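You operate a simulated robot arm through the tools that you are given. There is no shell and no other tool. Be economical: measure what you need, move in short steps, check, and stop when the job is done.

You are at the controls of a simulated robot arm. One attempt, no reset.

TASK
Stand both pots from the yoghurt maker in the brown carton and cover the maker again.
Fine: switch off first; a cell for each pot.

The check looks at the end state, three seconds after you hand in, the way a careful person would. Anything else that was tipped, shoved, dropped, spilled or broken makes it a failure. Lids that push on must go on centred and level and be pressed home; caps that screw on are set level and turned clockwise until they are tight.

THE ROBOT
A 7-joint arm with a two-finger parallel gripper, fixed in place. Base frame: the origin is at the foot of the arm, x ahead of it, y to its left, z up; the work surface is at about z = 920. Lengths are in mm, angles in degrees, forces in N, time in s.
With the tool pointing down near the work surface it reaches from about 280 to 680 mm from the base axis. Its first joint turns from -66.0 to 66.0 degrees. Payload 1.57 kg.
The TCP is the grasp point between the finger pads, 30 mm short of the fingertips. In the tool frame z runs along the fingers and y along their closing line. The gripper opens to 110 mm. The fingers are 24 mm wide and 12 mm thick; the gripper's body (48 by 112 mm) begins 78 mm behind the TCP.
Orientation is that of the tool frame in the base frame, as a unit quaternion [x, y, z, w]. With the fingers straight down and closing along the base's y, the tool's x points along the base's -x, its y along +y and its z along -z.

THE INTERFACE
- The arm moves only by the tool move_arm. Its argument "series" is a list of rows, each a list of 7 numbers: the opening, from 0 (shut) to 1 (fully open), then the shift along the tool's x, y, z in cm, then the turn, a rotation vector about the tool's x, y, z in degrees. In form: [[claw, x, y, z, ax, ay, az], ...]. A call has 1 to 8 rows; each row is the pose to reach, as a shift and turn from the pose commanded when the call began, along the tool's axes at that moment. A row lasts 0.2 s, in which the tool goes at most 50 mm and 8.6 degrees; a call with a longer step from one row to the next is refused whole, and so is a gripper value outside its range. Where a pose cannot be reached the arm comes as near as it can. A force on the tool above 40 N (or 10 N above the force at the start of the call, whichever is more), or a blocked arm, ends the call early, and 0.2 s more pass. Each finger travels about 108 mm/s and halts on what it meets, pressing with about 41 N; the grip force reading is that of the motor and also rises with nothing between the fingers. The clock runs only during rows and for 0.2 s after the last one: add rows that repeat a pose to give the fingers time. It gives the time, the measured TCP pose, the force on the tool (base axes), the opening and the grip force at its end, in the units of the frame above (readings bear some noise).
- Cameras (640 x 400 px; columns grow to the right, rows downward): "scene" is fixed at [159.1, -384.2, 1409]; the picture's right is [0.84, -0.54, 0.00], its down [-0.29, -0.45, -0.85] and it looks along [0.46, 0.71, -0.53] (base axes); focal length 326 px, centre (320, 200). "wrist" rides on the gripper at [-36, 0, -80] in the tool frame; the picture's right is [0.00, -1.00, 0.00], its down [0.97, 0.00, -0.24] and it looks along [0.24, 0.00, 0.97] (tool axes); focal length 218 px, centre (320, 200). There is no depth. A picture from a camera that has moved, and an enlarged one, comes with that camera's place and axes in the base frame and with its lens.
- capture(camera): a new picture of that camera. It takes no simulated time.
- zoom(camera, box): a new picture of the part [left, top, right, bottom] of that camera's present view, enlarged. It takes no simulated time.
- finish_job(): hands the job in; it is judged then, once.

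Go step by step. Nothing tells you positions but the pictures and the camera data: compare them with the known pose of the tool, close in by small moves and look again before you grip or let go. The budget is 120 turns and 76 pictures, counting those below and the enlarged ones. Unless the task says otherwise, let go and move clear before handing in, and close with one line.

The tools are called as name(argument=value, ...) on one line, values as JSON. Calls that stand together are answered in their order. move_arm: Moves the arm, as the interface text tells. Its arguments: {"type":"object","properties":{"series":{"type":"array"}},"required":["series"]} The other tools are called the same way: capture (camera) takes a picture; zoom (camera, box) takes an enlarged picture of a part of a camera's view; finish_job () hands the job in.

At the start:

```text
t: 0.0
ee_pos: [371.6, -15.2, 1247.7]
orientation: [0.0, 1.0, 0.0, 0.0]
wrist_force: [0.4, -0.4, 0.4]
finger_gap: 110.1
finger_force: 0.1
```

scene: 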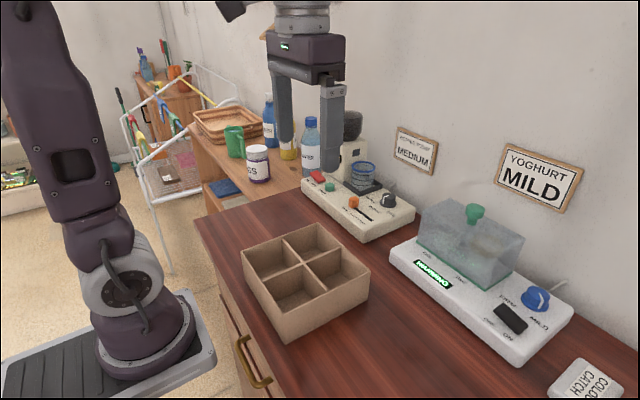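
wrist: 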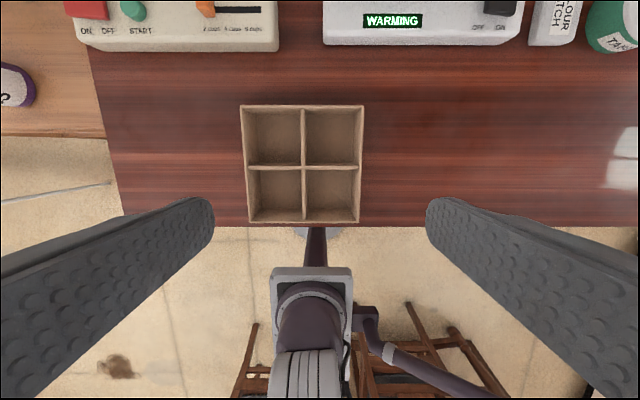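

I see a carton with four cells, a yoghurt maker with a clear cover (green knob), a rocker switch and a blue dial, plus another device on the left. I'll look closer at the maker first.

zoom(camera="scene", box=[380, 180, 600, 370])

zoom(camera="scene", box=[230, 110, 430, 350])

move_arm(series=[[1, -4, -4, 0, 0, 0, 0], [1, -8, -8, 0, 0, 0, 0], [1, -8, -12, 0, 0, 0, 0]])

capture(camera="wrist")

```text
2.11 times, centred on (490, 275) of scene
camera zoom: at [159.1, -384.2, 1409.0], right [0.84, -0.54, 0.0], down [-0.29, -0.45, -0.85], along [0.46, 0.71, -0.53], focal length 685 px, centre (-38, 42)
```

zoom: 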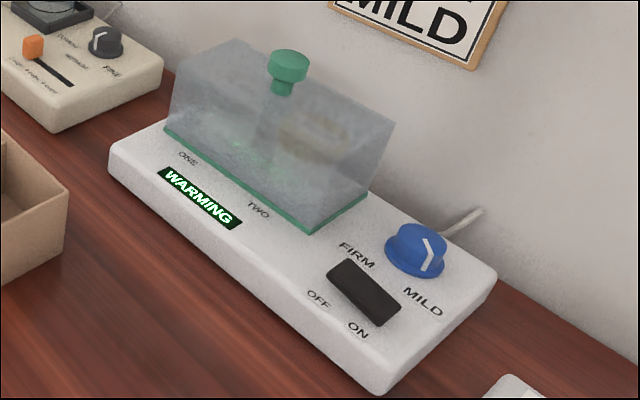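

```text
1.67 times, centred on (330, 230) of scene
camera zoom: at [159.1, -384.2, 1409.0], right [0.84, -0.54, 0.0], down [-0.29, -0.45, -0.85], along [0.46, 0.71, -0.53], focal length 543 px, centre (303, 150)
```

zoom: 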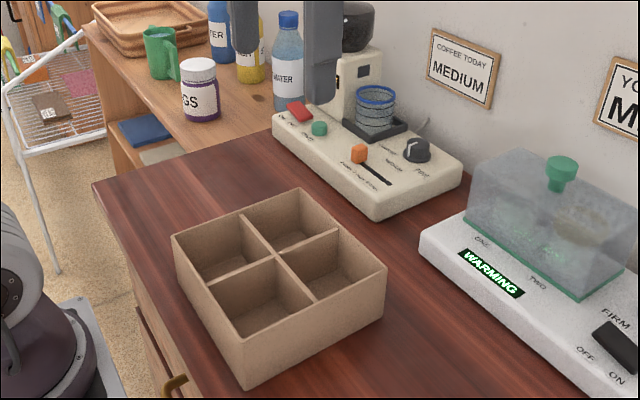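

```text
refused: row 1 steps farther than a row can; nothing moved
```

```text
71 pictures are left
camera wrist: at [406.8, -15.7, 1326.8], right [0.0, -1.0, 0.0], down [-0.97, 0.0, 0.24], along [-0.24, 0.0, -0.97], focal length 218 px, centre (320, 200)
```

wrist: 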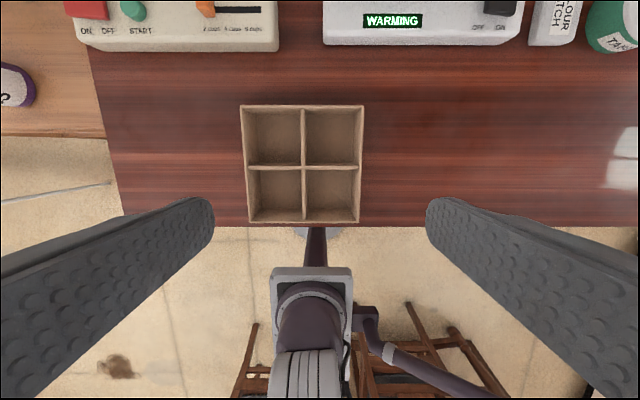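

The carton is left of the maker and the switch is at the maker's right end, with OFF on its left. I'll move forward and right in smaller steps to look from above.

move_arm(series=[[1, -3, -3, 0, 0, 0, 0], [1, -6, -6, 0, 0, 0, 0], [1, -9, -9, 0, 0, 0, 0], [1, -12, -12, 0, 0, 0, 0], [1, -15, -14, 0, 0, 0, 0], [1, -18, -14, 0, 0, 0, 0], [1, -18, -14, 0, 0, 0, 0]])

capture(camera="wrist")

```text
t: 1.6
ee_pos: [530.6, -156.7, 1246.8]
orientation: [0.0, 1.0, -0.001, 0.001]
wrist_force: [-1.2, 0.4, -0.3]
finger_gap: 110.2
finger_force: 0.0
out of reach, approached as far as the arm can: row 6, 7
```

```text
70 pictures are left
camera wrist: at [567.6, -156.7, 1326.5], right [0.0, -1.0, 0.0], down [-0.97, 0.0, 0.24], along [-0.24, 0.0, -0.97], focal length 218 px, centre (320, 200)
```

wrist: 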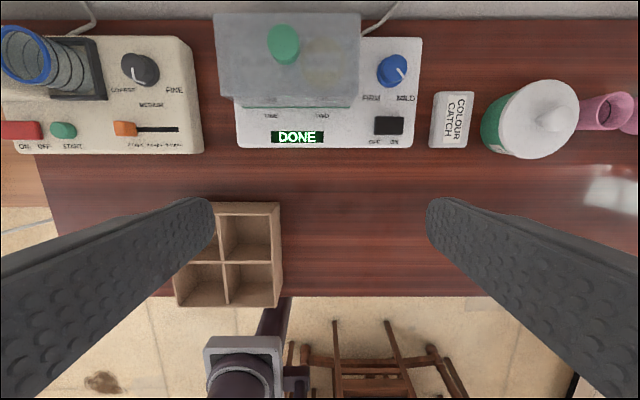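

The display has changed to DONE and the maker lies square with the base axes. I'll zoom in to measure the switch, cover and knob.

zoom(camera="wrist", box=[205, 5, 435, 155])

zoom(camera="scene", box=[470, 270, 580, 350])

```text
2.67 times, centred on (320, 80) of wrist
camera zoom: at [567.6, -156.7, 1326.5], right [0.0, -1.0, 0.0], down [-0.97, 0.0, 0.24], along [-0.24, 0.0, -0.97], focal length 582 px, centre (320, 520)
```

zoom: 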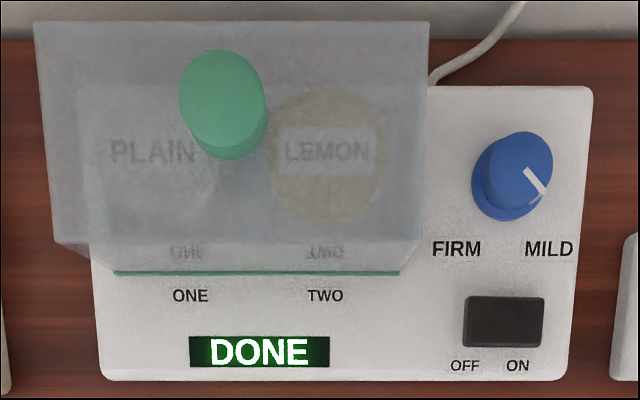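

```text
5.00 times, centred on (525, 310) of scene
camera zoom: at [159.1, -384.2, 1409.0], right [0.84, -0.54, 0.0], down [-0.29, -0.45, -0.85], along [0.46, 0.71, -0.53], focal length 1628 px, centre (-705, -350)
```

zoom: 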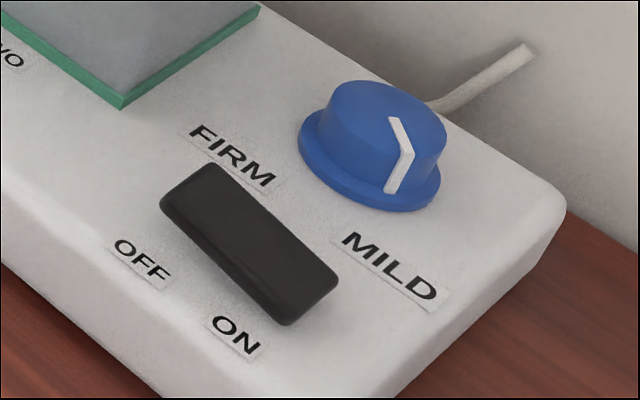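

The rocker's raised half is OFF (left, +y), with the centre around (600, -264, 967). I'll close the fingers and come down toward the left half.

move_arm(series=[[0.6, 0, -3, 3, 0, 0, 0], [0.3, 0, -6, 6, 0, 0, 0], [0, 0, -9, 10, 0, 0, 0], [0, 0, -9.3, 14, 0, 0, 0], [0, 0, -9.3, 17, 0, 0, 0], [0, 0, -9.3, 17, 0, 0, 0]])

```text
t: 3.0
ee_pos: [531.7, -249.7, 1077.7]
orientation: [0.0, 1.0, 0.0, 0.0]
wrist_force: [-0.2, 0.6, 0.1]
finger_gap: 0.0
finger_force: 21.5
```

move_arm(series=[[0, -3.4, 0, 0, 0, 0, 0], [0, -6.8, 0, 2, 0, 0, 0], [0, -6.8, 0, 5, 0, 0, 0], [0, -6.8, 0, 5, 0, 0, 0]])

zoom(camera="scene", box=[440, 220, 600, 360])

capture(camera="wrist")

```text
t: 4.0
ee_pos: [600.1, -248.5, 1028.1]
orientation: [0.001, 1.0, 0.0, 0.001]
wrist_force: [1.0, 0.2, 0.9]
finger_gap: 0.2
finger_force: 21.5
```

```text
2.86 times, centred on (520, 290) of scene
camera zoom: at [159.1, -384.2, 1409.0], right [0.84, -0.54, 0.0], down [-0.29, -0.45, -0.85], along [0.46, 0.71, -0.53], focal length 930 px, centre (-251, -57)
```

zoom: 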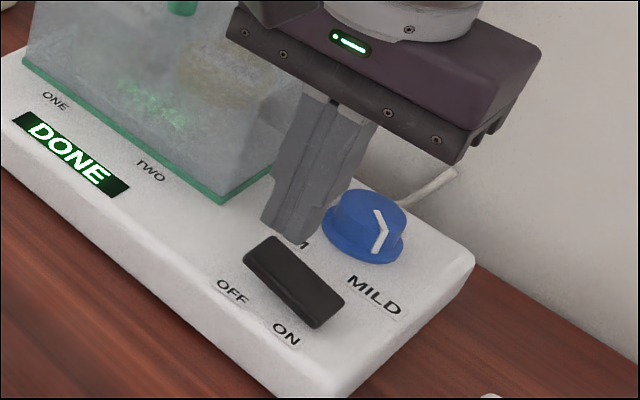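

```text
66 pictures are left
camera wrist: at [636.1, -248.7, 1108.6], right [0.0, -1.0, 0.0], down [-0.97, 0.0, 0.24], along [-0.24, 0.0, -0.97], focal length 218 px, centre (320, 200)
```

wrist: 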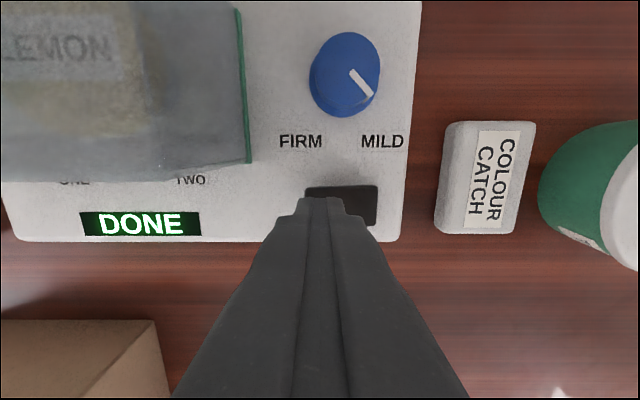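

The fingertips are over the OFF half of the rocker. I'll press down in small steps.

move_arm(series=[[0, 0.2, 0, 1.2, 0, 0, 0], [0, 0.2, 0, 2.0, 0, 0, 0], [0, 0.2, 0, 2.4, 0, 0, 0], [0, 0.2, 0, 2.8, 0, 0, 0], [0, 0.2, 0, 3.2, 0, 0, 0], [0, 0.2, 0, 3.6, 0, 0, 0]])

zoom(camera="scene", box=[380, 220, 600, 360])

```text
t: 5.0
ee_pos: [597.6, -248.8, 1006.7]
orientation: [0.0, 1.0, -0.002, 0.002]
wrist_force: [-6.7, 2.1, 9.7]
finger_gap: 0.1
finger_force: 21.5
stopped in row 4: the force on the tool passed its limit (the readings are from after the stop); the commanded pose is now the measured one
```

```text
2.86 times, centred on (490, 290) of scene
camera zoom: at [158.8, -384.0, 1409.1], right [0.84, -0.54, 0.0], down [-0.29, -0.45, -0.85], along [0.46, 0.71, -0.53], focal length 930 px, centre (-166, -57)
```

zoom: 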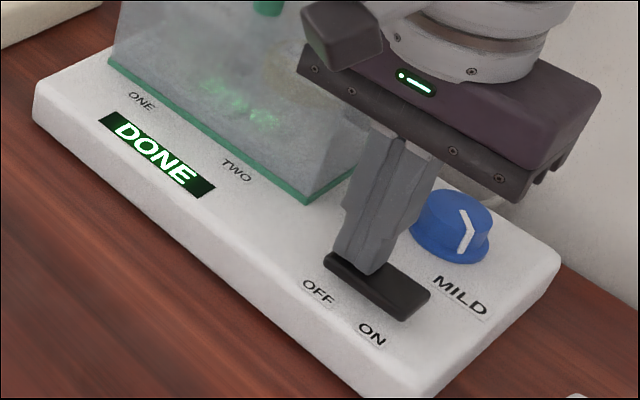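

Contact came at tip height about 977 and the rocker doesn't seem to have flipped. I'll shift a little further out and press more gently.

move_arm(series=[[0, 0, 0, -1, 0, 0, 0], [0, 0, 0.8, -1, 0, 0, 0], [0, 0, 0.8, -0.3, 0, 0, 0], [0, 0, 0.8, 0, 0, 0, 0], [0, 0, 0.8, 0.2, 0, 0, 0], [0, 0, 0.8, 0.4, 0, 0, 0], [0, 0, 0.8, 0.6, 0, 0, 0], [0, 0, 0.8, 0.8, 0, 0, 0]])

zoom(camera="scene", box=[380, 220, 600, 360])

```text
t: 6.5
ee_pos: [598.5, -237.8, 1004.6]
orientation: [-0.002, 1.0, 0.0, 0.004]
wrist_force: [-6.2, 5.3, 10.3]
finger_gap: 0.0
finger_force: 21.2
stopped in row 7: the force on the tool passed its limit (the readings are from after the stop); the commanded pose is now the measured one
```

```text
2.86 times, centred on (490, 290) of scene
camera zoom: at [158.7, -384.0, 1409.1], right [0.84, -0.54, 0.0], down [-0.29, -0.45, -0.85], along [0.46, 0.71, -0.53], focal length 930 px, centre (-166, -57)
```

zoom: 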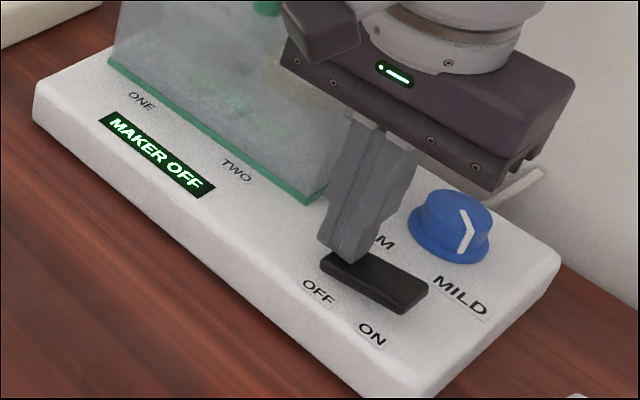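

The display reads MAKER OFF. Now I'll lift and move over toward the knob to measure it from a closer view.

move_arm(series=[[0, 0, 0, -3, 0, 0, 0], [0, 0, 0, -7, 0, 0, 0], [0, 2, 0, -11, 0, 0, 0], [0.3, 3, 4, -15, 0, 0, 0], [0.6, 3, 8, -16, 0, 0, 0], [0.8, 3, 11.3, -16, 0, 0, 0], [0.8, 3, 11.3, -16, 0, 0, 0]])

capture(camera="wrist")

capture(camera="scene")

```text
refused: row 4 steps farther than a row can; nothing moved
```

```text
63 pictures are left
camera wrist: at [633.8, -238.4, 1084.7], right [0.0, -1.0, 0.0], down [-0.97, 0.0, 0.23], along [-0.23, 0.0, -0.97], focal length 218 px, centre (320, 200)
```

wrist: 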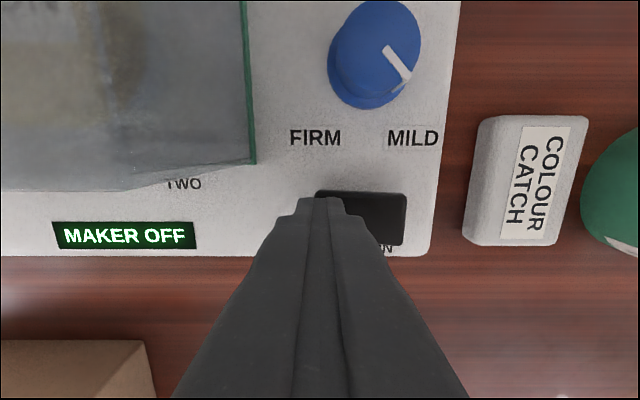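

```text
62 pictures are left
```

scene: 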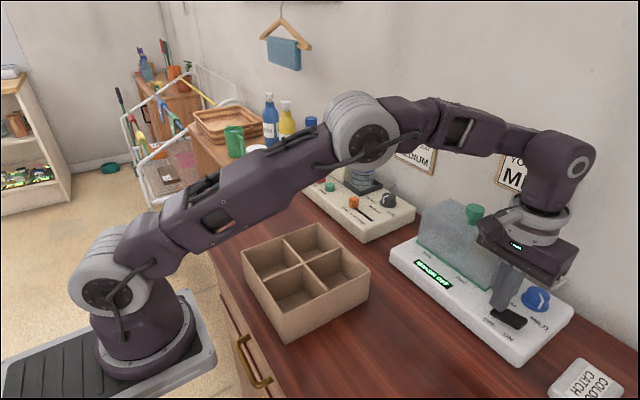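

The move was refused for a step that was too long; I'll repeat it with shorter steps.

move_arm(series=[[0, 0, 0, -3, 0, 0, 0], [0, 0, 0, -7, 0, 0, 0], [0, 1.5, 0, -11, 0, 0, 0], [0.3, 3, 2, -14.5, 0, 0, 0], [0.6, 3, 6, -15, 0, 0, 0], [0.8, 3, 9, -15, 0, 0, 0], [0.8, 3, 11.3, -15, 0, 0, 0], [0.8, 3, 11.3, -15, 0, 0, 0]])

```text
t: 8.2
ee_pos: [568.0, -125.5, 1151.4]
orientation: [-0.002, 1.0, -0.002, 0.005]
wrist_force: [-1.1, -0.5, -0.3]
finger_gap: 88.3
finger_force: 0.0
```

capture(camera="wrist")

```text
61 pictures are left
camera wrist: at [603.0, -125.7, 1231.3], right [0.0, -1.0, 0.0], down [-0.97, 0.0, 0.23], along [-0.23, 0.0, -0.97], focal length 218 px, centre (320, 200)
```

wrist: 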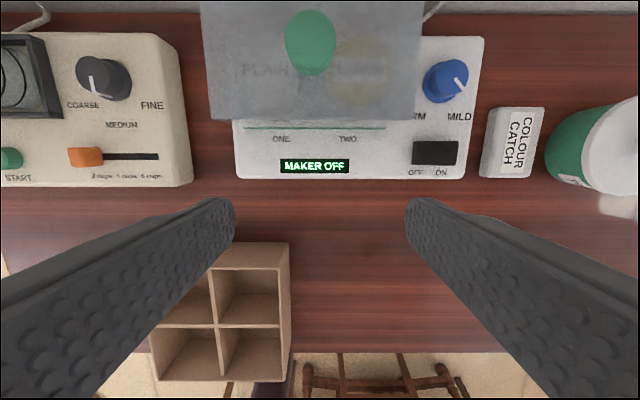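

The knob centre comes out near (665, -121), top about z 1083. I'll test how far the arm reaches at this height, well above the knob.

move_arm(series=[[0.8, -3, 0, 0, 0, 0, 0], [0.8, -6, 0, 0, 0, 0, 0], [0.8, -9.7, 0.4, 0, 0, 0, 0], [0.8, -9.7, 0.4, 0, 0, 0, 0]])

```text
t: 9.2
ee_pos: [622.8, -120.1, 1149.1]
orientation: [-0.002, 1.0, -0.001, 0.005]
wrist_force: [0.0, -0.6, 0.7]
finger_gap: 87.9
finger_force: 0.1
out of reach, approached as far as the arm can: row 2, 3, 4
```

Straight-down reach ends around x = 623 here, so I'll tilt the fingers about 20° outward to reach and lift the knob while the cover stays level.

move_arm(series=[[0.8, 0.5, 0, 0, 0, -7, 0], [0.8, 0, 0, 0, 0, -14, 0], [0.8, -0.5, 0, 0.5, 0, -20, 0], [0.8, -2.5, 0, 1.5, 0, -20, 0], [0.8, -3.6, 0, 2.5, 0, -20, 0], [0.8, -3.6, 0, 2.5, 0, -20, 0]])

zoom(camera="scene", box=[380, 160, 600, 300])

capture(camera="wrist")

```text
t: 10.7
ee_pos: [658.0, -118.9, 1124.8]
orientation: [-0.001, 0.984, -0.002, 0.179]
wrist_force: [-0.9, -0.6, -0.1]
finger_gap: 88.1
finger_force: 0.0
```

```text
2.86 times, centred on (490, 230) of scene
camera zoom: at [159.1, -384.2, 1409.0], right [0.84, -0.54, 0.0], down [-0.29, -0.45, -0.85], along [0.46, 0.71, -0.53], focal length 930 px, centre (-166, 114)
```

zoom: 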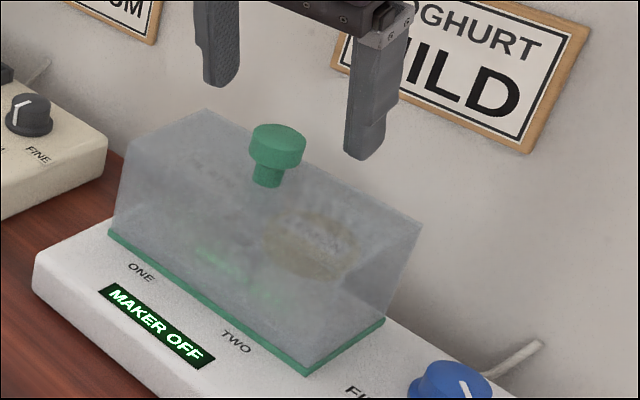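

```text
59 pictures are left
camera wrist: at [663.1, -120.1, 1211.9], right [0.0, -1.0, 0.0], down [-0.99, 0.0, -0.12], along [0.12, 0.0, -0.99], focal length 218 px, centre (320, 200)
```

wrist: 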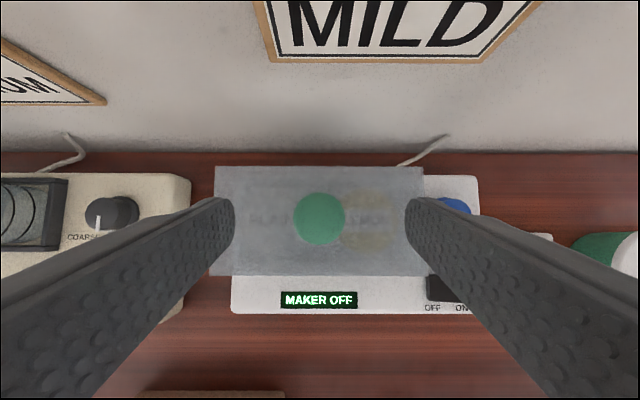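

The knob is at about (667, -119.5) and right between the fingers. I'll come down about 36 mm with the fingers still open, then look before gripping.

move_arm(series=[[0.8, 0.45, -0.05, 1.7, 0, 0, 0], [0.8, 0.93, -0.05, 3.47, 0, 0, 0], [0.8, 0.93, -0.05, 3.47, 0, 0, 0]])

zoom(camera="scene", box=[420, 180, 540, 260])

```text
t: 11.4
ee_pos: [661.7, -121.6, 1090.1]
orientation: [-0.002, 0.984, -0.001, 0.178]
wrist_force: [0.5, -0.7, 0.3]
finger_gap: 87.9
finger_force: 0.0
```

```text
5.00 times, centred on (480, 220) of scene
camera zoom: at [159.1, -384.2, 1409.0], right [0.84, -0.54, 0.0], down [-0.29, -0.45, -0.85], along [0.46, 0.71, -0.53], focal length 1628 px, centre (-480, 100)
```

zoom: 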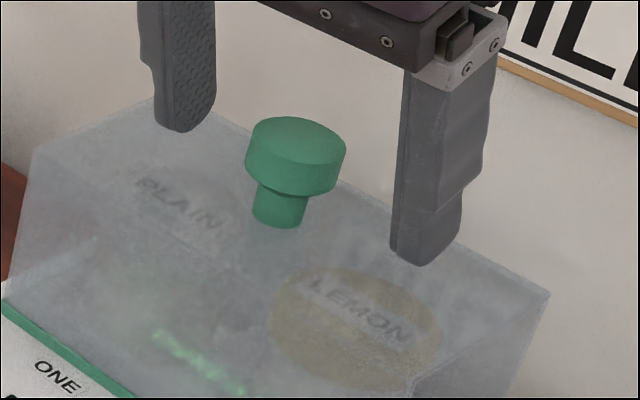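

The tips straddle the knob, just above the cover top. I'll close on it gradually.

move_arm(series=[[0.6, 0, 0.1, 0, 0, 0, 0], [0.45, 0, 0.1, 0, 0, 0, 0], [0.35, 0, 0.1, 0, 0, 0, 0], [0.25, 0, 0.1, 0, 0, 0, 0], [0.15, 0, 0.1, 0, 0, 0, 0], [0.1, 0, 0.1, 0, 0, 0, 0], [0.1, 0, 0.1, 0, 0, 0, 0]])

zoom(camera="scene", box=[380, 160, 600, 300])

```text
t: 13.1
ee_pos: [661.7, -119.0, 1087.9]
orientation: [-0.001, 0.984, -0.001, 0.178]
wrist_force: [-0.4, 0.6, 2.3]
finger_gap: 30.7
finger_force: 39.8
```

```text
2.86 times, centred on (490, 230) of scene
camera zoom: at [159.1, -384.2, 1409.0], right [0.84, -0.54, 0.0], down [-0.29, -0.45, -0.85], along [0.46, 0.71, -0.53], focal length 930 px, centre (-166, 114)
```

zoom: 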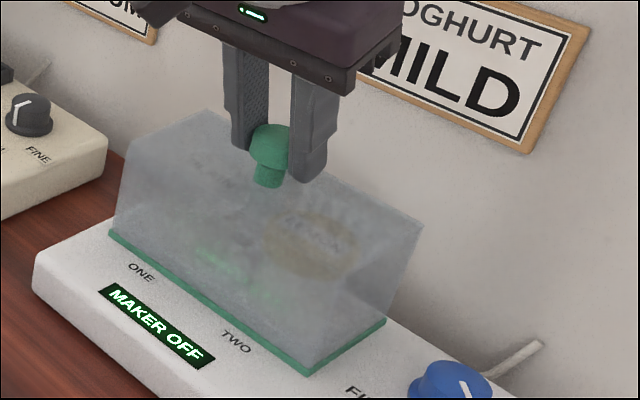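

Gripped at 30.7 mm across and the cover hasn't moved. I'll lift straight up in small steps, then check.

move_arm(series=[[0.1, -0.35, 0, -0.94, 0, 0, 0], [0.1, -0.7, 0, -1.87, 0, 0, 0], [0.1, -1.06, 0, -2.81, 0, 0, 0], [0.1, -1.41, 0, -3.74, 0, 0, 0], [0.1, -1.41, 0, -3.74, 0, 0, 0]])

zoom(camera="scene", box=[380, 140, 600, 300])

```text
t: 14.2
ee_pos: [661.6, -119.8, 1128.8]
orientation: [-0.001, 0.984, 0.0, 0.179]
wrist_force: [-0.8, -0.1, -1.1]
finger_gap: 11.1
finger_force: 0.1
```

```text
2.50 times, centred on (490, 220) of scene
camera zoom: at [159.1, -384.2, 1409.0], right [0.84, -0.54, 0.0], down [-0.29, -0.45, -0.85], along [0.46, 0.71, -0.53], focal length 814 px, centre (-105, 150)
```

zoom: 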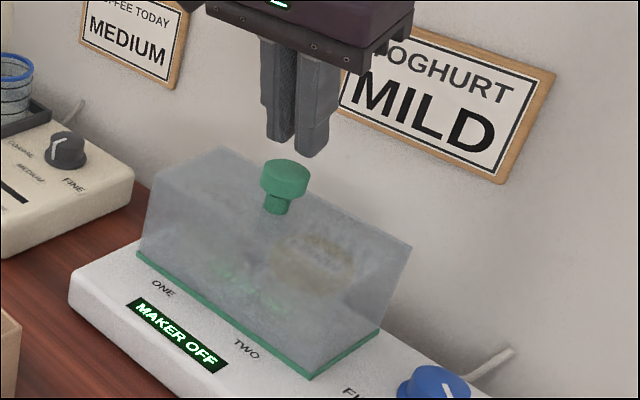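

The fingers slipped off the cap and the cover is still seated; the tips probably held only its upper part. I'll open, go about 6 mm deeper and look closely.

move_arm(series=[[0.5, 0, 0, 0, 0, 0, 0], [0.5, 0.3, 0, 1, 0, 0, 0], [0.5, 0.9, 0, 2.8, 0, 0, 0], [0.5, 1.3, 0, 3.9, 0, 0, 0], [0.5, 1.46, 0, 4.34, 0, 0, 0], [0.5, 1.46, 0, 4.34, 0, 0, 0]])

zoom(camera="scene", box=[420, 180, 540, 260])

```text
t: 15.7
ee_pos: [664.3, -120.0, 1082.8]
orientation: [-0.002, 0.984, -0.001, 0.178]
wrist_force: [-0.5, 0.4, 0.1]
finger_gap: 55.1
finger_force: 0.1
```

```text
5.00 times, centred on (480, 220) of scene
camera zoom: at [159.1, -384.2, 1409.0], right [0.84, -0.54, 0.0], down [-0.29, -0.45, -0.85], along [0.46, 0.71, -0.53], focal length 1628 px, centre (-480, 100)
```

zoom: 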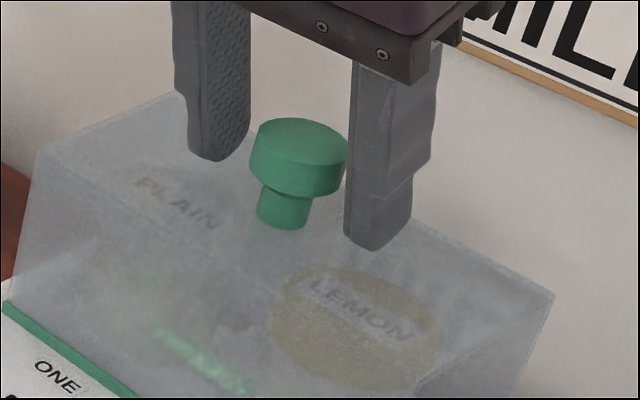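

The tips still have a few mm of room above the cover, so I'll go about 4 mm deeper and 3 mm back, then grip and lift only slightly to read the force.

move_arm(series=[[0.5, 0.42, 0.03, 0.27, 0, 0, 0], [0.35, 0.42, 0.03, 0.27, 0, 0, 0], [0.2, 0.42, 0.03, 0.27, 0, 0, 0], [0, 0.42, 0.03, 0.27, 0, 0, 0], [0, 0.42, 0.03, 0.27, 0, 0, 0], [0, 0.42, 0.03, 0.27, 0, 0, 0]])

zoom(camera="scene", box=[420, 180, 540, 260])

```text
t: 17.1
ee_pos: [661.8, -120.9, 1079.1]
orientation: [-0.002, 0.984, 0.0, 0.178]
wrist_force: [1.5, 0.3, 1.9]
finger_gap: 31.0
finger_force: 40.4
```

```text
5.00 times, centred on (480, 220) of scene
camera zoom: at [159.1, -384.2, 1409.0], right [0.84, -0.54, 0.0], down [-0.29, -0.45, -0.85], along [0.46, 0.71, -0.53], focal length 1628 px, centre (-480, 100)
```

zoom: 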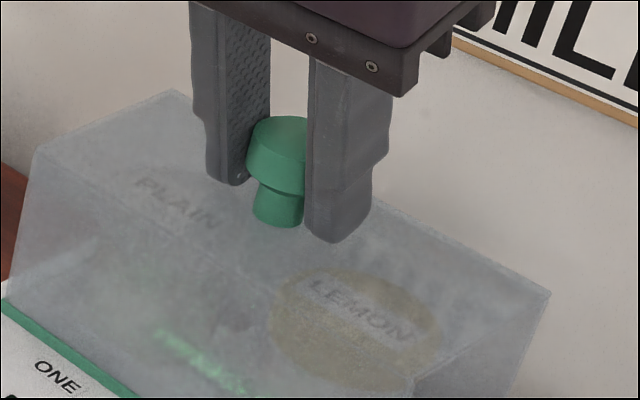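

The knob seems to stick out in front of the fingers, so I'll check with the wrist camera.

zoom(camera="wrist", box=[220, 120, 420, 260])

```text
2.86 times, centred on (320, 190) of wrist
camera zoom: at [666.3, -119.5, 1166.0], right [0.0, -1.0, 0.0], down [-0.99, 0.0, -0.12], along [0.12, 0.0, -0.99], focal length 624 px, centre (320, 229)
```

zoom: 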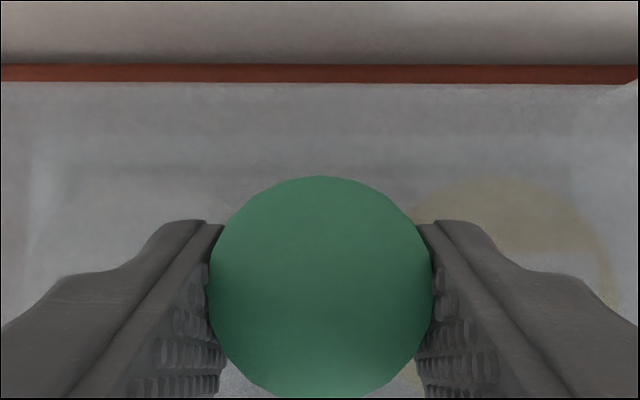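

The grip is across the full diameter, so I'll lift by tiny steps and read the force.

move_arm(series=[[0, -0.07, 0, -0.19, 0, 0, 0], [0, -0.14, 0, -0.37, 0, 0, 0], [0, -0.14, 0, -0.37, 0, 0, 0]])

```text
t: 17.9
ee_pos: [661.3, -120.3, 1082.1]
orientation: [-0.001, 0.984, -0.001, 0.178]
wrist_force: [0.3, 0.5, -1.6]
finger_gap: 30.9
finger_force: 40.2
```

move_arm(series=[[0, -0.1, 0, -0.28, 0, 0, 0], [0, -0.21, 0, -0.56, 0, 0, 0], [0, -0.21, 0, -0.56, 0, 0, 0]])

zoom(camera="scene", box=[380, 160, 600, 300])

```text
t: 18.6
ee_pos: [661.4, -119.0, 1088.2]
orientation: [-0.002, 0.984, -0.001, 0.177]
wrist_force: [-0.3, -0.4, -1.4]
finger_gap: 31.0
finger_force: 39.0
```

```text
2.86 times, centred on (490, 230) of scene
camera zoom: at [159.2, -384.2, 1409.0], right [0.84, -0.54, 0.0], down [-0.29, -0.45, -0.85], along [0.46, 0.71, -0.53], focal length 930 px, centre (-166, 114)
```

zoom: 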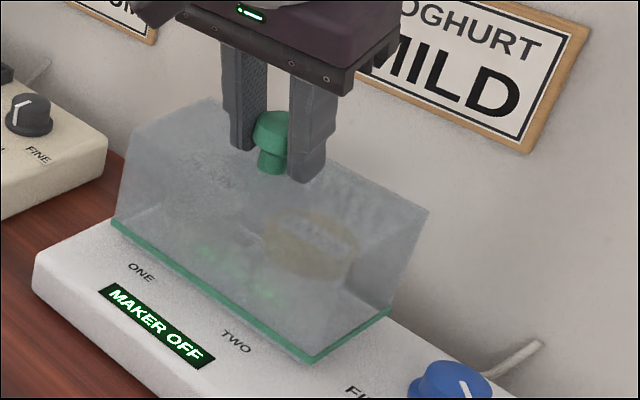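

The cover is rising level with the gripper now. I'll continue straight up.

move_arm(series=[[0, -0.28, 0, -0.75, 0, 0, 0], [0, -0.56, 0, -1.5, 0, 0, 0], [0, -0.84, 0, -2.25, 0, 0, 0], [0, -1.13, 0, -3.0, 0, 0, 0], [0, -1.41, 0, -3.74, 0, 0, 0], [0, -1.69, 0, -4.5, 0, 0, 0], [0, -1.97, 0, -5.24, 0, 0, 0], [0, -1.97, 0, -5.24, 0, 0, 0]])

zoom(camera="scene", box=[370, 120, 610, 300])

```text
t: 20.4
ee_pos: [661.5, -119.9, 1145.0]
orientation: [-0.001, 0.984, -0.001, 0.179]
wrist_force: [0.1, 0.4, 0.0]
finger_gap: 31.0
finger_force: 39.7
```

```text
2.22 times, centred on (490, 210) of scene
camera zoom: at [159.2, -384.2, 1409.0], right [0.84, -0.54, 0.0], down [-0.29, -0.45, -0.85], along [0.46, 0.71, -0.53], focal length 724 px, centre (-58, 178)
```

zoom: 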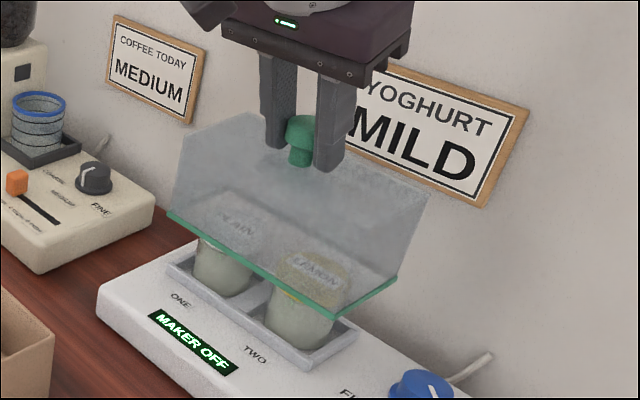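

Two pots (PLAIN, LEMON) sit in a recess and their tops are still just inside the cover. I'll lift another 35 mm.

move_arm(series=[[0, -0.35, 0, -0.94, 0, 0, 0], [0, -0.7, 0, -1.87, 0, 0, 0], [0, -1.06, 0, -2.81, 0, 0, 0], [0, -1.23, 0, -3.28, 0, 0, 0], [0, -1.23, 0, -3.28, 0, 0, 0]])

zoom(camera="scene", box=[370, 120, 610, 300])

```text
t: 21.6
ee_pos: [662.8, -119.6, 1178.9]
orientation: [-0.001, 0.984, -0.002, 0.178]
wrist_force: [0.4, -0.5, -1.5]
finger_gap: 31.0
finger_force: 40.0
```

```text
2.22 times, centred on (490, 210) of scene
camera zoom: at [159.2, -384.2, 1409.0], right [0.84, -0.54, 0.0], down [-0.29, -0.45, -0.85], along [0.46, 0.71, -0.53], focal length 724 px, centre (-58, 178)
```

zoom: 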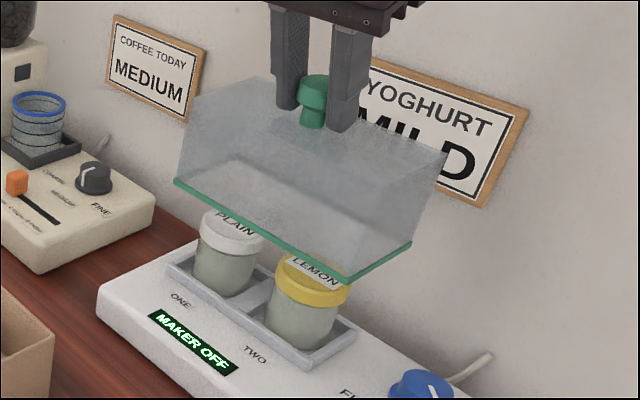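

The cover rim now clears both pots by about 40 mm. I'll draw it back and to the right over the free counter, keeping it level.

move_arm(series=[[0, 2.34, -1.0, -0.88, 0, 0, 0], [0, 4.87, -2.6, -1.83, 0, 0, 0], [0, 7.3, -4.4, -2.75, 0, 0, 0], [0, 9.73, -6.2, -3.66, 0, 0, 0], [0, 12.2, -8, -4.58, 0, 0, 0], [0, 14.6, -10, -5.5, 0, 0, 0], [0, 17.1, -12, -6.42, 0, 0, 0], [0, 19.66, -14, -7.39, 0, 0, 0]])

capture(camera="scene")

```text
t: 23.4
ee_pos: [450.7, -260.4, 1180.0]
orientation: [-0.002, 0.984, -0.001, 0.179]
wrist_force: [0.1, -0.6, -1.5]
finger_gap: 30.9
finger_force: 39.6
```

```text
49 pictures are left
```

scene: 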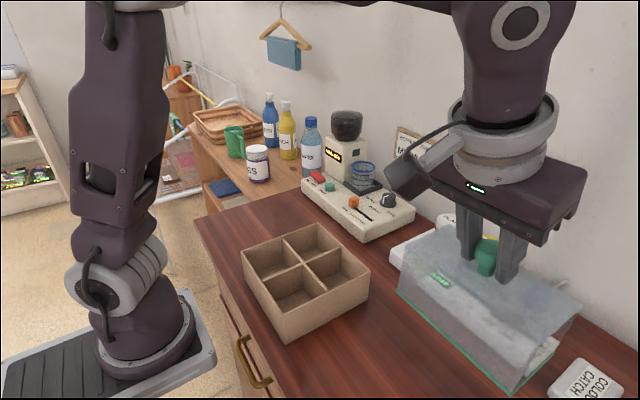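

The area below the cover is clear. I'll lower most of the way and check the gap.

move_arm(series=[[0, 1.06, 0, 2.81, 0, 0, 0], [0, 2.1, 0, 5.6, 0, 0, 0], [0, 3.17, 0, 8.42, 0, 0, 0], [0, 3.87, 0, 10.3, 0, 0, 0], [0, 4.22, 0, 11.2, 0, 0, 0], [0, 4.22, 0, 11.2, 0, 0, 0]])

capture(camera="scene")

```text
t: 24.9
ee_pos: [452.5, -260.2, 1058.9]
orientation: [-0.002, 0.984, 0.0, 0.177]
wrist_force: [0.9, -0.8, -1.8]
finger_gap: 31.2
finger_force: 40.1
```

```text
48 pictures are left
```

scene: 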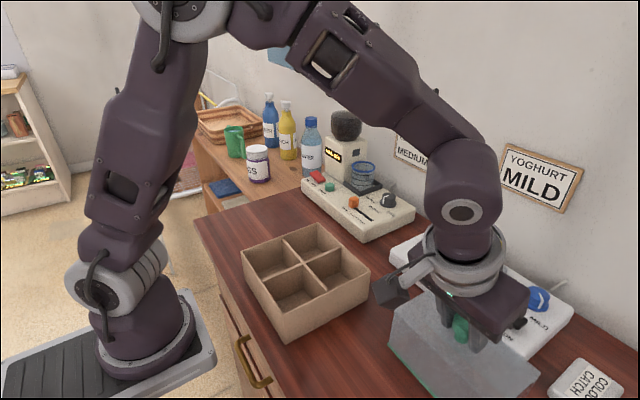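

move_arm(series=[[0, 0.14, 0, 0.37, 0, 0, 0], [0, 0.28, 0, 0.75, 0, 0, 0], [0, 0.42, 0, 1.12, 0, 0, 0], [0, 0.56, 0, 1.5, 0, 0, 0], [0, 0.63, 0, 1.68, 0, 0, 0], [0, 0.63, 0, 1.68, 0, 0, 0]])

zoom(camera="scene", box=[370, 240, 570, 400])

```text
t: 26.2
ee_pos: [451.7, -259.6, 1040.9]
orientation: [-0.002, 0.984, 0.0, 0.178]
wrist_force: [0.1, -0.3, -1.2]
finger_gap: 31.0
finger_force: 39.2
```

```text
2.50 times, centred on (470, 320) of scene
camera zoom: at [159.1, -384.2, 1409.0], right [0.84, -0.54, 0.0], down [-0.29, -0.45, -0.85], along [0.46, 0.71, -0.53], focal length 814 px, centre (-55, -100)
```

zoom: 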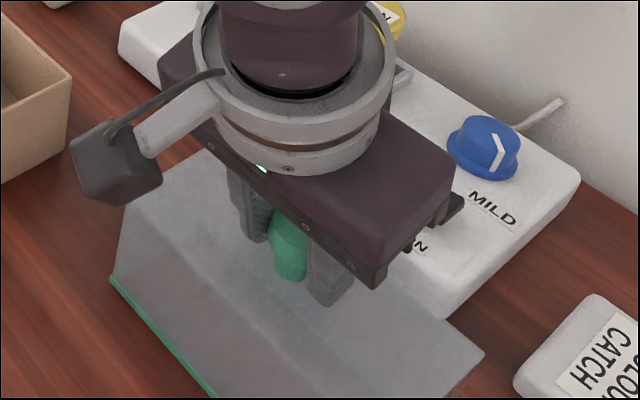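

About 8 mm remain; lowering in small steps until it touches.

move_arm(series=[[0, 0.1, 0, 0.28, 0, 0, 0], [0, 0.18, 0, 0.47, 0, 0, 0], [0, 0.23, 0, 0.61, 0, 0, 0], [0, 0.28, 0, 0.75, 0, 0, 0], [0, 0.28, 0, 0.75, 0, 0, 0]])

```text
t: 27.2
ee_pos: [450.8, -260.5, 1037.4]
orientation: [-0.001, 0.983, -0.003, 0.181]
wrist_force: [0.1, 0.0, 5.5]
finger_gap: 31.0
finger_force: 39.9
stopped in row 4: the force on the tool passed its limit (the readings are from after the stop); the commanded pose is now the measured one
```

The cover is down on the counter. I'll open and back straight off.

move_arm(series=[[0.35, 0, 0, 0, 0, 0, 0], [0.5, 0, 0, 0, 0, 0, 0], [0.55, -0.5, 0, -1.4, 0, 0, 0], [0.55, -1.4, 0, -3.74, 0, 0, 0], [0.55, -2.8, 0, -7.5, 0, 0, 0], [0.55, -4.2, 0, -11.2, 0, 0, 0], [0.55, -4.2, 0, -11.2, 0, 0, 0]])

capture(camera="scene")

capture(camera="wrist")

```text
t: 28.8
ee_pos: [452.8, -261.9, 1156.2]
orientation: [-0.002, 0.984, -0.001, 0.18]
wrist_force: [0.3, -0.9, -0.4]
finger_gap: 60.5
finger_force: 0.0
```

```text
46 pictures are left
```

scene: 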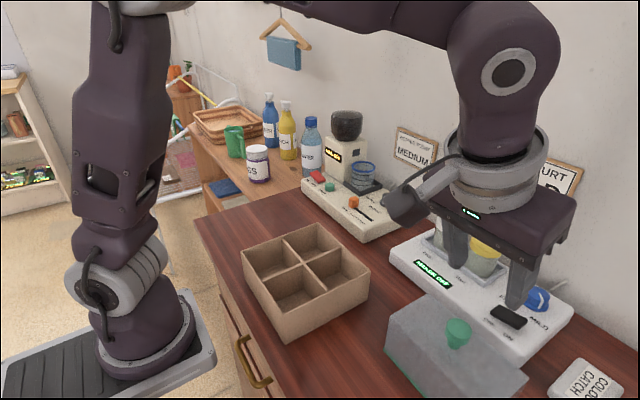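

```text
45 pictures are left
camera wrist: at [457.4, -261.5, 1243.1], right [0.0, -1.0, 0.01], down [-0.99, 0.0, -0.12], along [0.12, -0.01, -0.99], focal length 218 px, centre (320, 200)
```

wrist: 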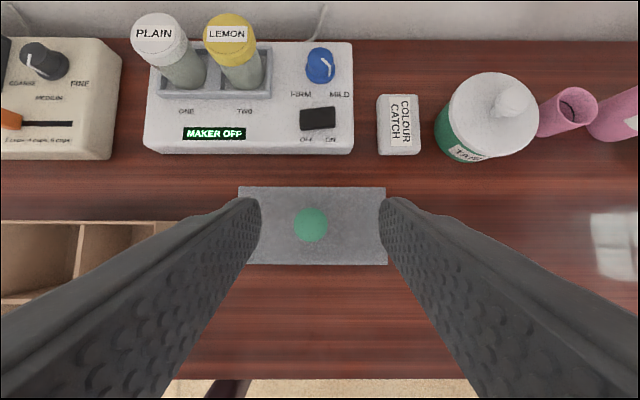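

The cover stands safely on the counter. Next I'll go over the pots for a close look at their sizes and spacing.

move_arm(series=[[0.6, -2.3, 2.4, 0.97, 0, 0, 0], [0.7, -4.6, 4.8, 1.93, 0, 0, 0], [0.7, -6.9, 7.2, 2.9, 0, 0, 0], [0.7, -9.2, 9.6, 3.87, 0, 0, 0], [0.7, -11.5, 12, 4.84, 0, 0, 0], [0.7, -13.55, 14.2, 5.7, 0, 0, 0], [0.7, -13.55, 14.2, 5.7, 0, 0, 0]])

capture(camera="wrist")

zoom(camera="scene", box=[390, 190, 550, 300])

```text
t: 30.4
ee_pos: [600.0, -119.6, 1151.2]
orientation: [-0.003, 0.984, -0.001, 0.18]
wrist_force: [-0.1, 0.1, -0.1]
finger_gap: 77.0
finger_force: 0.1
```

```text
44 pictures are left
camera wrist: at [604.3, -118.8, 1239.1], right [0.0, -1.0, 0.01], down [-0.99, 0.0, -0.12], along [0.12, -0.01, -0.99], focal length 218 px, centre (320, 200)
```

wrist: 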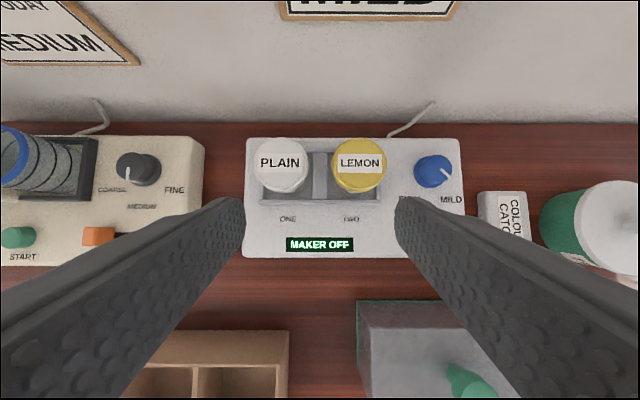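

```text
3.64 times, centred on (470, 245) of scene
camera zoom: at [159.2, -384.2, 1409.0], right [0.84, -0.54, 0.0], down [-0.29, -0.45, -0.85], along [0.46, 0.71, -0.53], focal length 1184 px, centre (-226, 36)
```

zoom: 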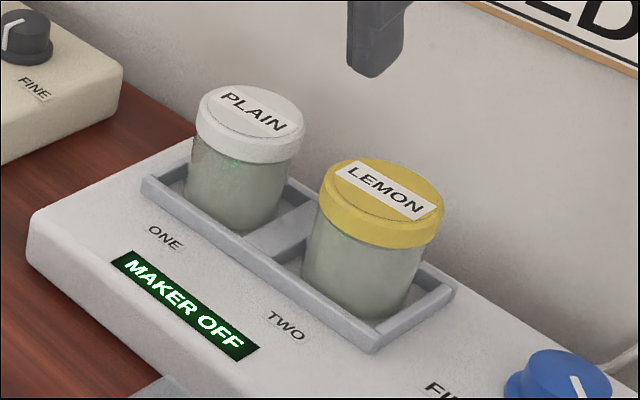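

The pots are about 54 mm wide at the lids, centred near PLAIN (670, -82) and LEMON (671, -161), tops at about z 1026. The carton cells are only slightly bigger than a gripped pot, so I'll grip on the diagonal; first I take out the tilt.

move_arm(series=[[0.7, 0.5, 0, 0, 0, 7, 0], [0.7, 1, 0, 0, 0, 14, 0], [0.7, 1.5, 0, 0, 0, 20.6, 0], [0.7, 1.5, 0, 0, 0, 20.6, 0]])

move_arm(series=[[0.7, 0, 0, 0, 0, 0, 8], [0.7, 0, 0, 0, 0, 0, 16], [0.7, 0, 0, 0, 0, 0, 24], [0.7, 0, 0, 0, 0, 0, 32], [0.7, 0, 0, 0, 0, 0, 40], [0.7, 0, 0, 0, 0, 0, 45], [0.7, 0, 0, 0, 0, 0, 45]])

move_arm(series=[[0.7, 0, 0, 0, 0, -5, 0], [0.7, 0, 0, 0, 0, -10, 0], [0.7, 0, 0, 0, 0, -10, 0]])

```text
t: 31.4
ee_pos: [584.8, -118.6, 1144.5]
orientation: [-0.001, 1.0, -0.003, 0.001]
wrist_force: [0.0, 0.1, 0.5]
finger_gap: 77.2
finger_force: 0.0
```

```text
t: 33.0
ee_pos: [583.8, -118.1, 1144.7]
orientation: [0.382, 0.924, -0.003, 0.003]
wrist_force: [0.3, 0.5, 0.6]
finger_gap: 77.0
finger_force: 0.0
```

```text
t: 33.8
ee_pos: [584.3, -118.5, 1145.4]
orientation: [0.379, 0.921, -0.036, 0.084]
wrist_force: [-0.3, 0.1, 0.3]
finger_gap: 76.7
finger_force: 0.1
```

Yaw and tilt are set as wanted. Now I move above LEMON and check alignment before descending.

move_arm(series=[[0.7, -2.5, 1.03, 2.0, 0, 0, 0], [0.7, -5, 2.06, 4.5, 0, 0, 0], [0.7, -7.45, 3.09, 7.47, 0, 0, 0], [0.7, -7.45, 3.09, 7.47, 0, 0, 0]])

capture(camera="wrist")

zoom(camera="scene", box=[390, 170, 550, 280])

```text
t: 34.8
ee_pos: [667.0, -157.6, 1082.4]
orientation: [0.38, 0.921, -0.034, 0.082]
wrist_force: [-0.6, -0.4, 0.0]
finger_gap: 76.9
finger_force: 0.0
```

```text
42 pictures are left
camera wrist: at [681.6, -173.0, 1167.9], right [-0.71, -0.71, 0.0], down [-0.71, 0.7, 0.06], along [-0.04, 0.04, -1.0], focal length 218 px, centre (320, 200)
```

wrist: 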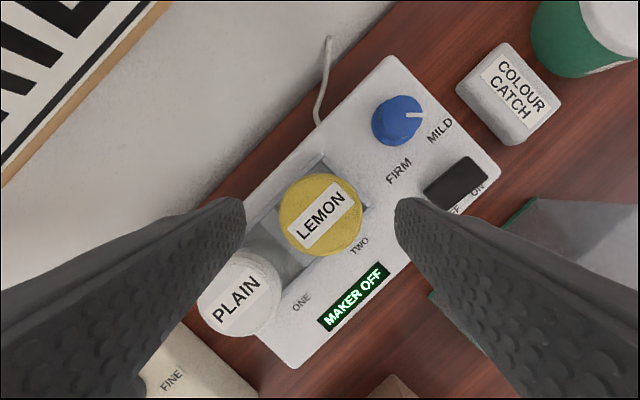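

```text
3.64 times, centred on (470, 225) of scene
camera zoom: at [159.1, -384.2, 1409.0], right [0.84, -0.54, 0.0], down [-0.29, -0.45, -0.85], along [0.46, 0.71, -0.53], focal length 1184 px, centre (-226, 109)
```

zoom: 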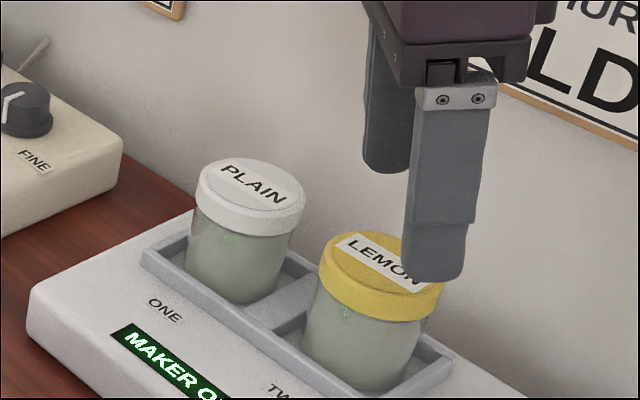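

LEMON sits centrally between the fingers. I'll descend to grip the lid rim and close gently.

move_arm(series=[[0.7, 0.25, 0, 1.35, 0, 0, 0], [0.7, 0.5, 0, 2.7, 0, 0, 0], [0.7, 0.7, 0, 3.77, 0, 0, 0], [0.7, 0.7, 0, 3.77, 0, 0, 0]])

zoom(camera="scene", box=[390, 170, 550, 280])

```text
t: 35.8
ee_pos: [666.2, -159.1, 1047.1]
orientation: [0.379, 0.921, -0.035, 0.083]
wrist_force: [0.2, -0.8, -0.7]
finger_gap: 77.0
finger_force: 0.0
```

```text
3.64 times, centred on (470, 225) of scene
camera zoom: at [159.1, -384.2, 1409.0], right [0.84, -0.54, 0.0], down [-0.29, -0.45, -0.85], along [0.46, 0.71, -0.53], focal length 1184 px, centre (-226, 109)
```

zoom: 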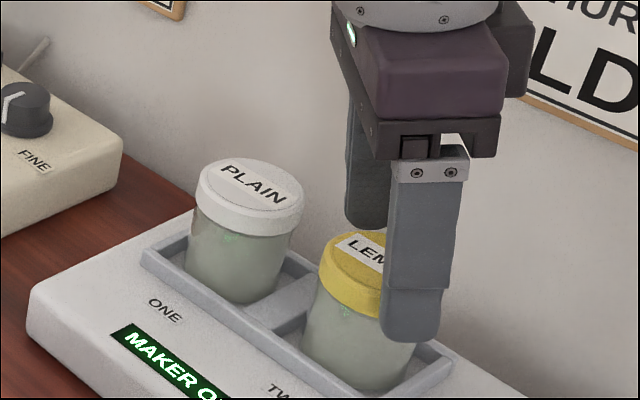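

move_arm(series=[[0.7, 0.05, 0, 0.3, 0, 0, 0], [0.6, 0.05, 0, 0.3, 0, 0, 0], [0.5, 0.05, 0, 0.3, 0, 0, 0], [0.4, 0.05, 0, 0.3, 0, 0, 0], [0.3, 0.05, 0, 0.3, 0, 0, 0], [0.3, 0.05, 0, 0.3, 0, 0, 0]])

move_arm(series=[[0.2, -0.03, 0, -0.2, 0, 0, 0], [0.2, -0.09, 0, -0.5, 0, 0, 0], [0.2, -0.18, 0, -1.0, 0, 0, 0], [0.2, -0.18, 0, -1.0, 0, 0, 0]])

zoom(camera="scene", box=[390, 170, 550, 280])

```text
t: 37.2
ee_pos: [665.1, -157.9, 1043.9]
orientation: [0.379, 0.921, -0.035, 0.084]
wrist_force: [0.0, 0.5, 0.8]
finger_gap: 54.9
finger_force: 41.3
```

```text
t: 38.2
ee_pos: [667.1, -158.7, 1053.3]
orientation: [0.379, 0.921, -0.035, 0.084]
wrist_force: [0.4, 0.5, -1.8]
finger_gap: 54.7
finger_force: 41.3
```

```text
3.64 times, centred on (470, 225) of scene
camera zoom: at [159.2, -384.2, 1409.0], right [0.84, -0.54, 0.0], down [-0.29, -0.45, -0.85], along [0.46, 0.71, -0.53], focal length 1184 px, centre (-226, 109)
```

zoom: 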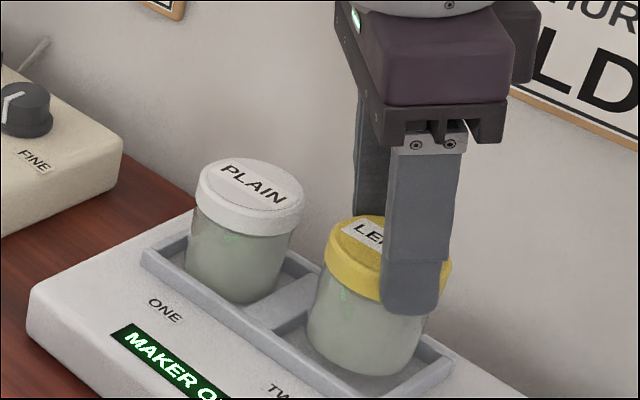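

LEMON lifts cleanly with its lid. I'll raise it clear of the recess.

move_arm(series=[[0.2, -0.27, 0, -1.47, 0, 0, 0], [0.2, -0.55, 0, -2.95, 0, 0, 0], [0.2, -0.82, 0, -4.42, 0, 0, 0], [0.2, -0.82, 0, -4.42, 0, 0, 0]])

zoom(camera="scene", box=[380, 130, 580, 280])

```text
t: 39.2
ee_pos: [666.0, -157.0, 1098.7]
orientation: [0.379, 0.921, -0.035, 0.083]
wrist_force: [1.2, -0.7, -3.1]
finger_gap: 54.8
finger_force: 41.1
```

```text
2.67 times, centred on (480, 205) of scene
camera zoom: at [159.2, -384.2, 1409.0], right [0.84, -0.54, 0.0], down [-0.29, -0.45, -0.85], along [0.46, 0.71, -0.53], focal length 868 px, centre (-107, 187)
```

zoom: 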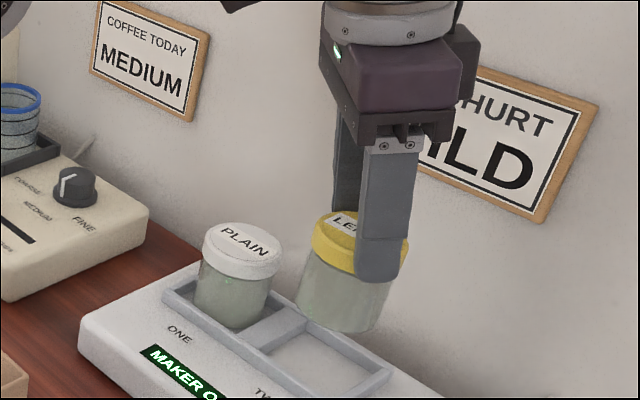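

LEMON is out and upright. I'll pull it back first, then across to the far-right carton cell at a safe height.

move_arm(series=[[0.2, 1.92, -2.11, -1.37, 0, 0, 0], [0.2, 3.83, -4.22, -2.73, 0, 0, 0], [0.2, 6.16, -5.98, -3.77, 0, 0, 0], [0.2, 9.99, -7.03, -4.48, 0, 0, 0], [0.2, 14.5, -7.36, -5.31, 0, 0, 0], [0.2, 19.0, -7.69, -6.15, 0, 0, 0], [0.2, 22.87, -8.03, -6.86, 0, 0, 0], [0.2, 25.86, -8.72, -7.41, 0, 0, 0]])

capture(camera="scene")

capture(camera="wrist")

```text
t: 41.0
ee_pos: [414.1, -31.0, 1125.7]
orientation: [0.38, 0.921, -0.036, 0.084]
wrist_force: [-0.1, 0.5, -2.6]
finger_gap: 55.1
finger_force: 40.9
```

```text
37 pictures are left
```

scene: 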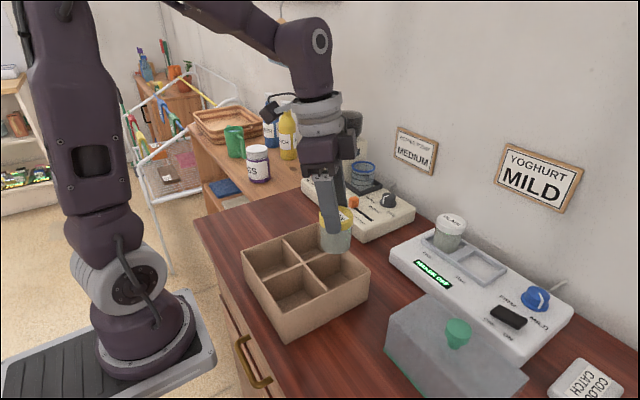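

```text
36 pictures are left
camera wrist: at [429.0, -45.2, 1210.3], right [-0.71, -0.71, 0.0], down [-0.71, 0.7, 0.06], along [-0.04, 0.04, -1.0], focal length 218 px, centre (320, 200)
```

wrist: 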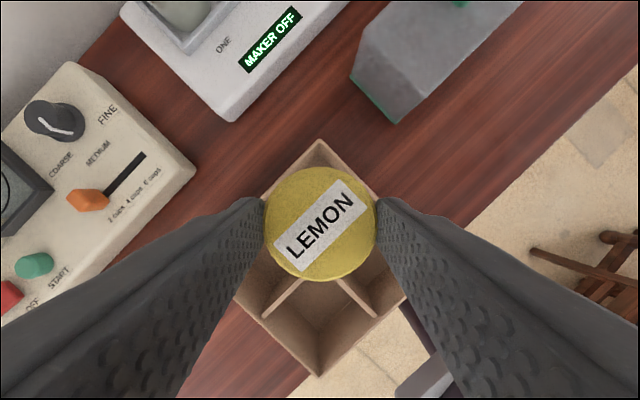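

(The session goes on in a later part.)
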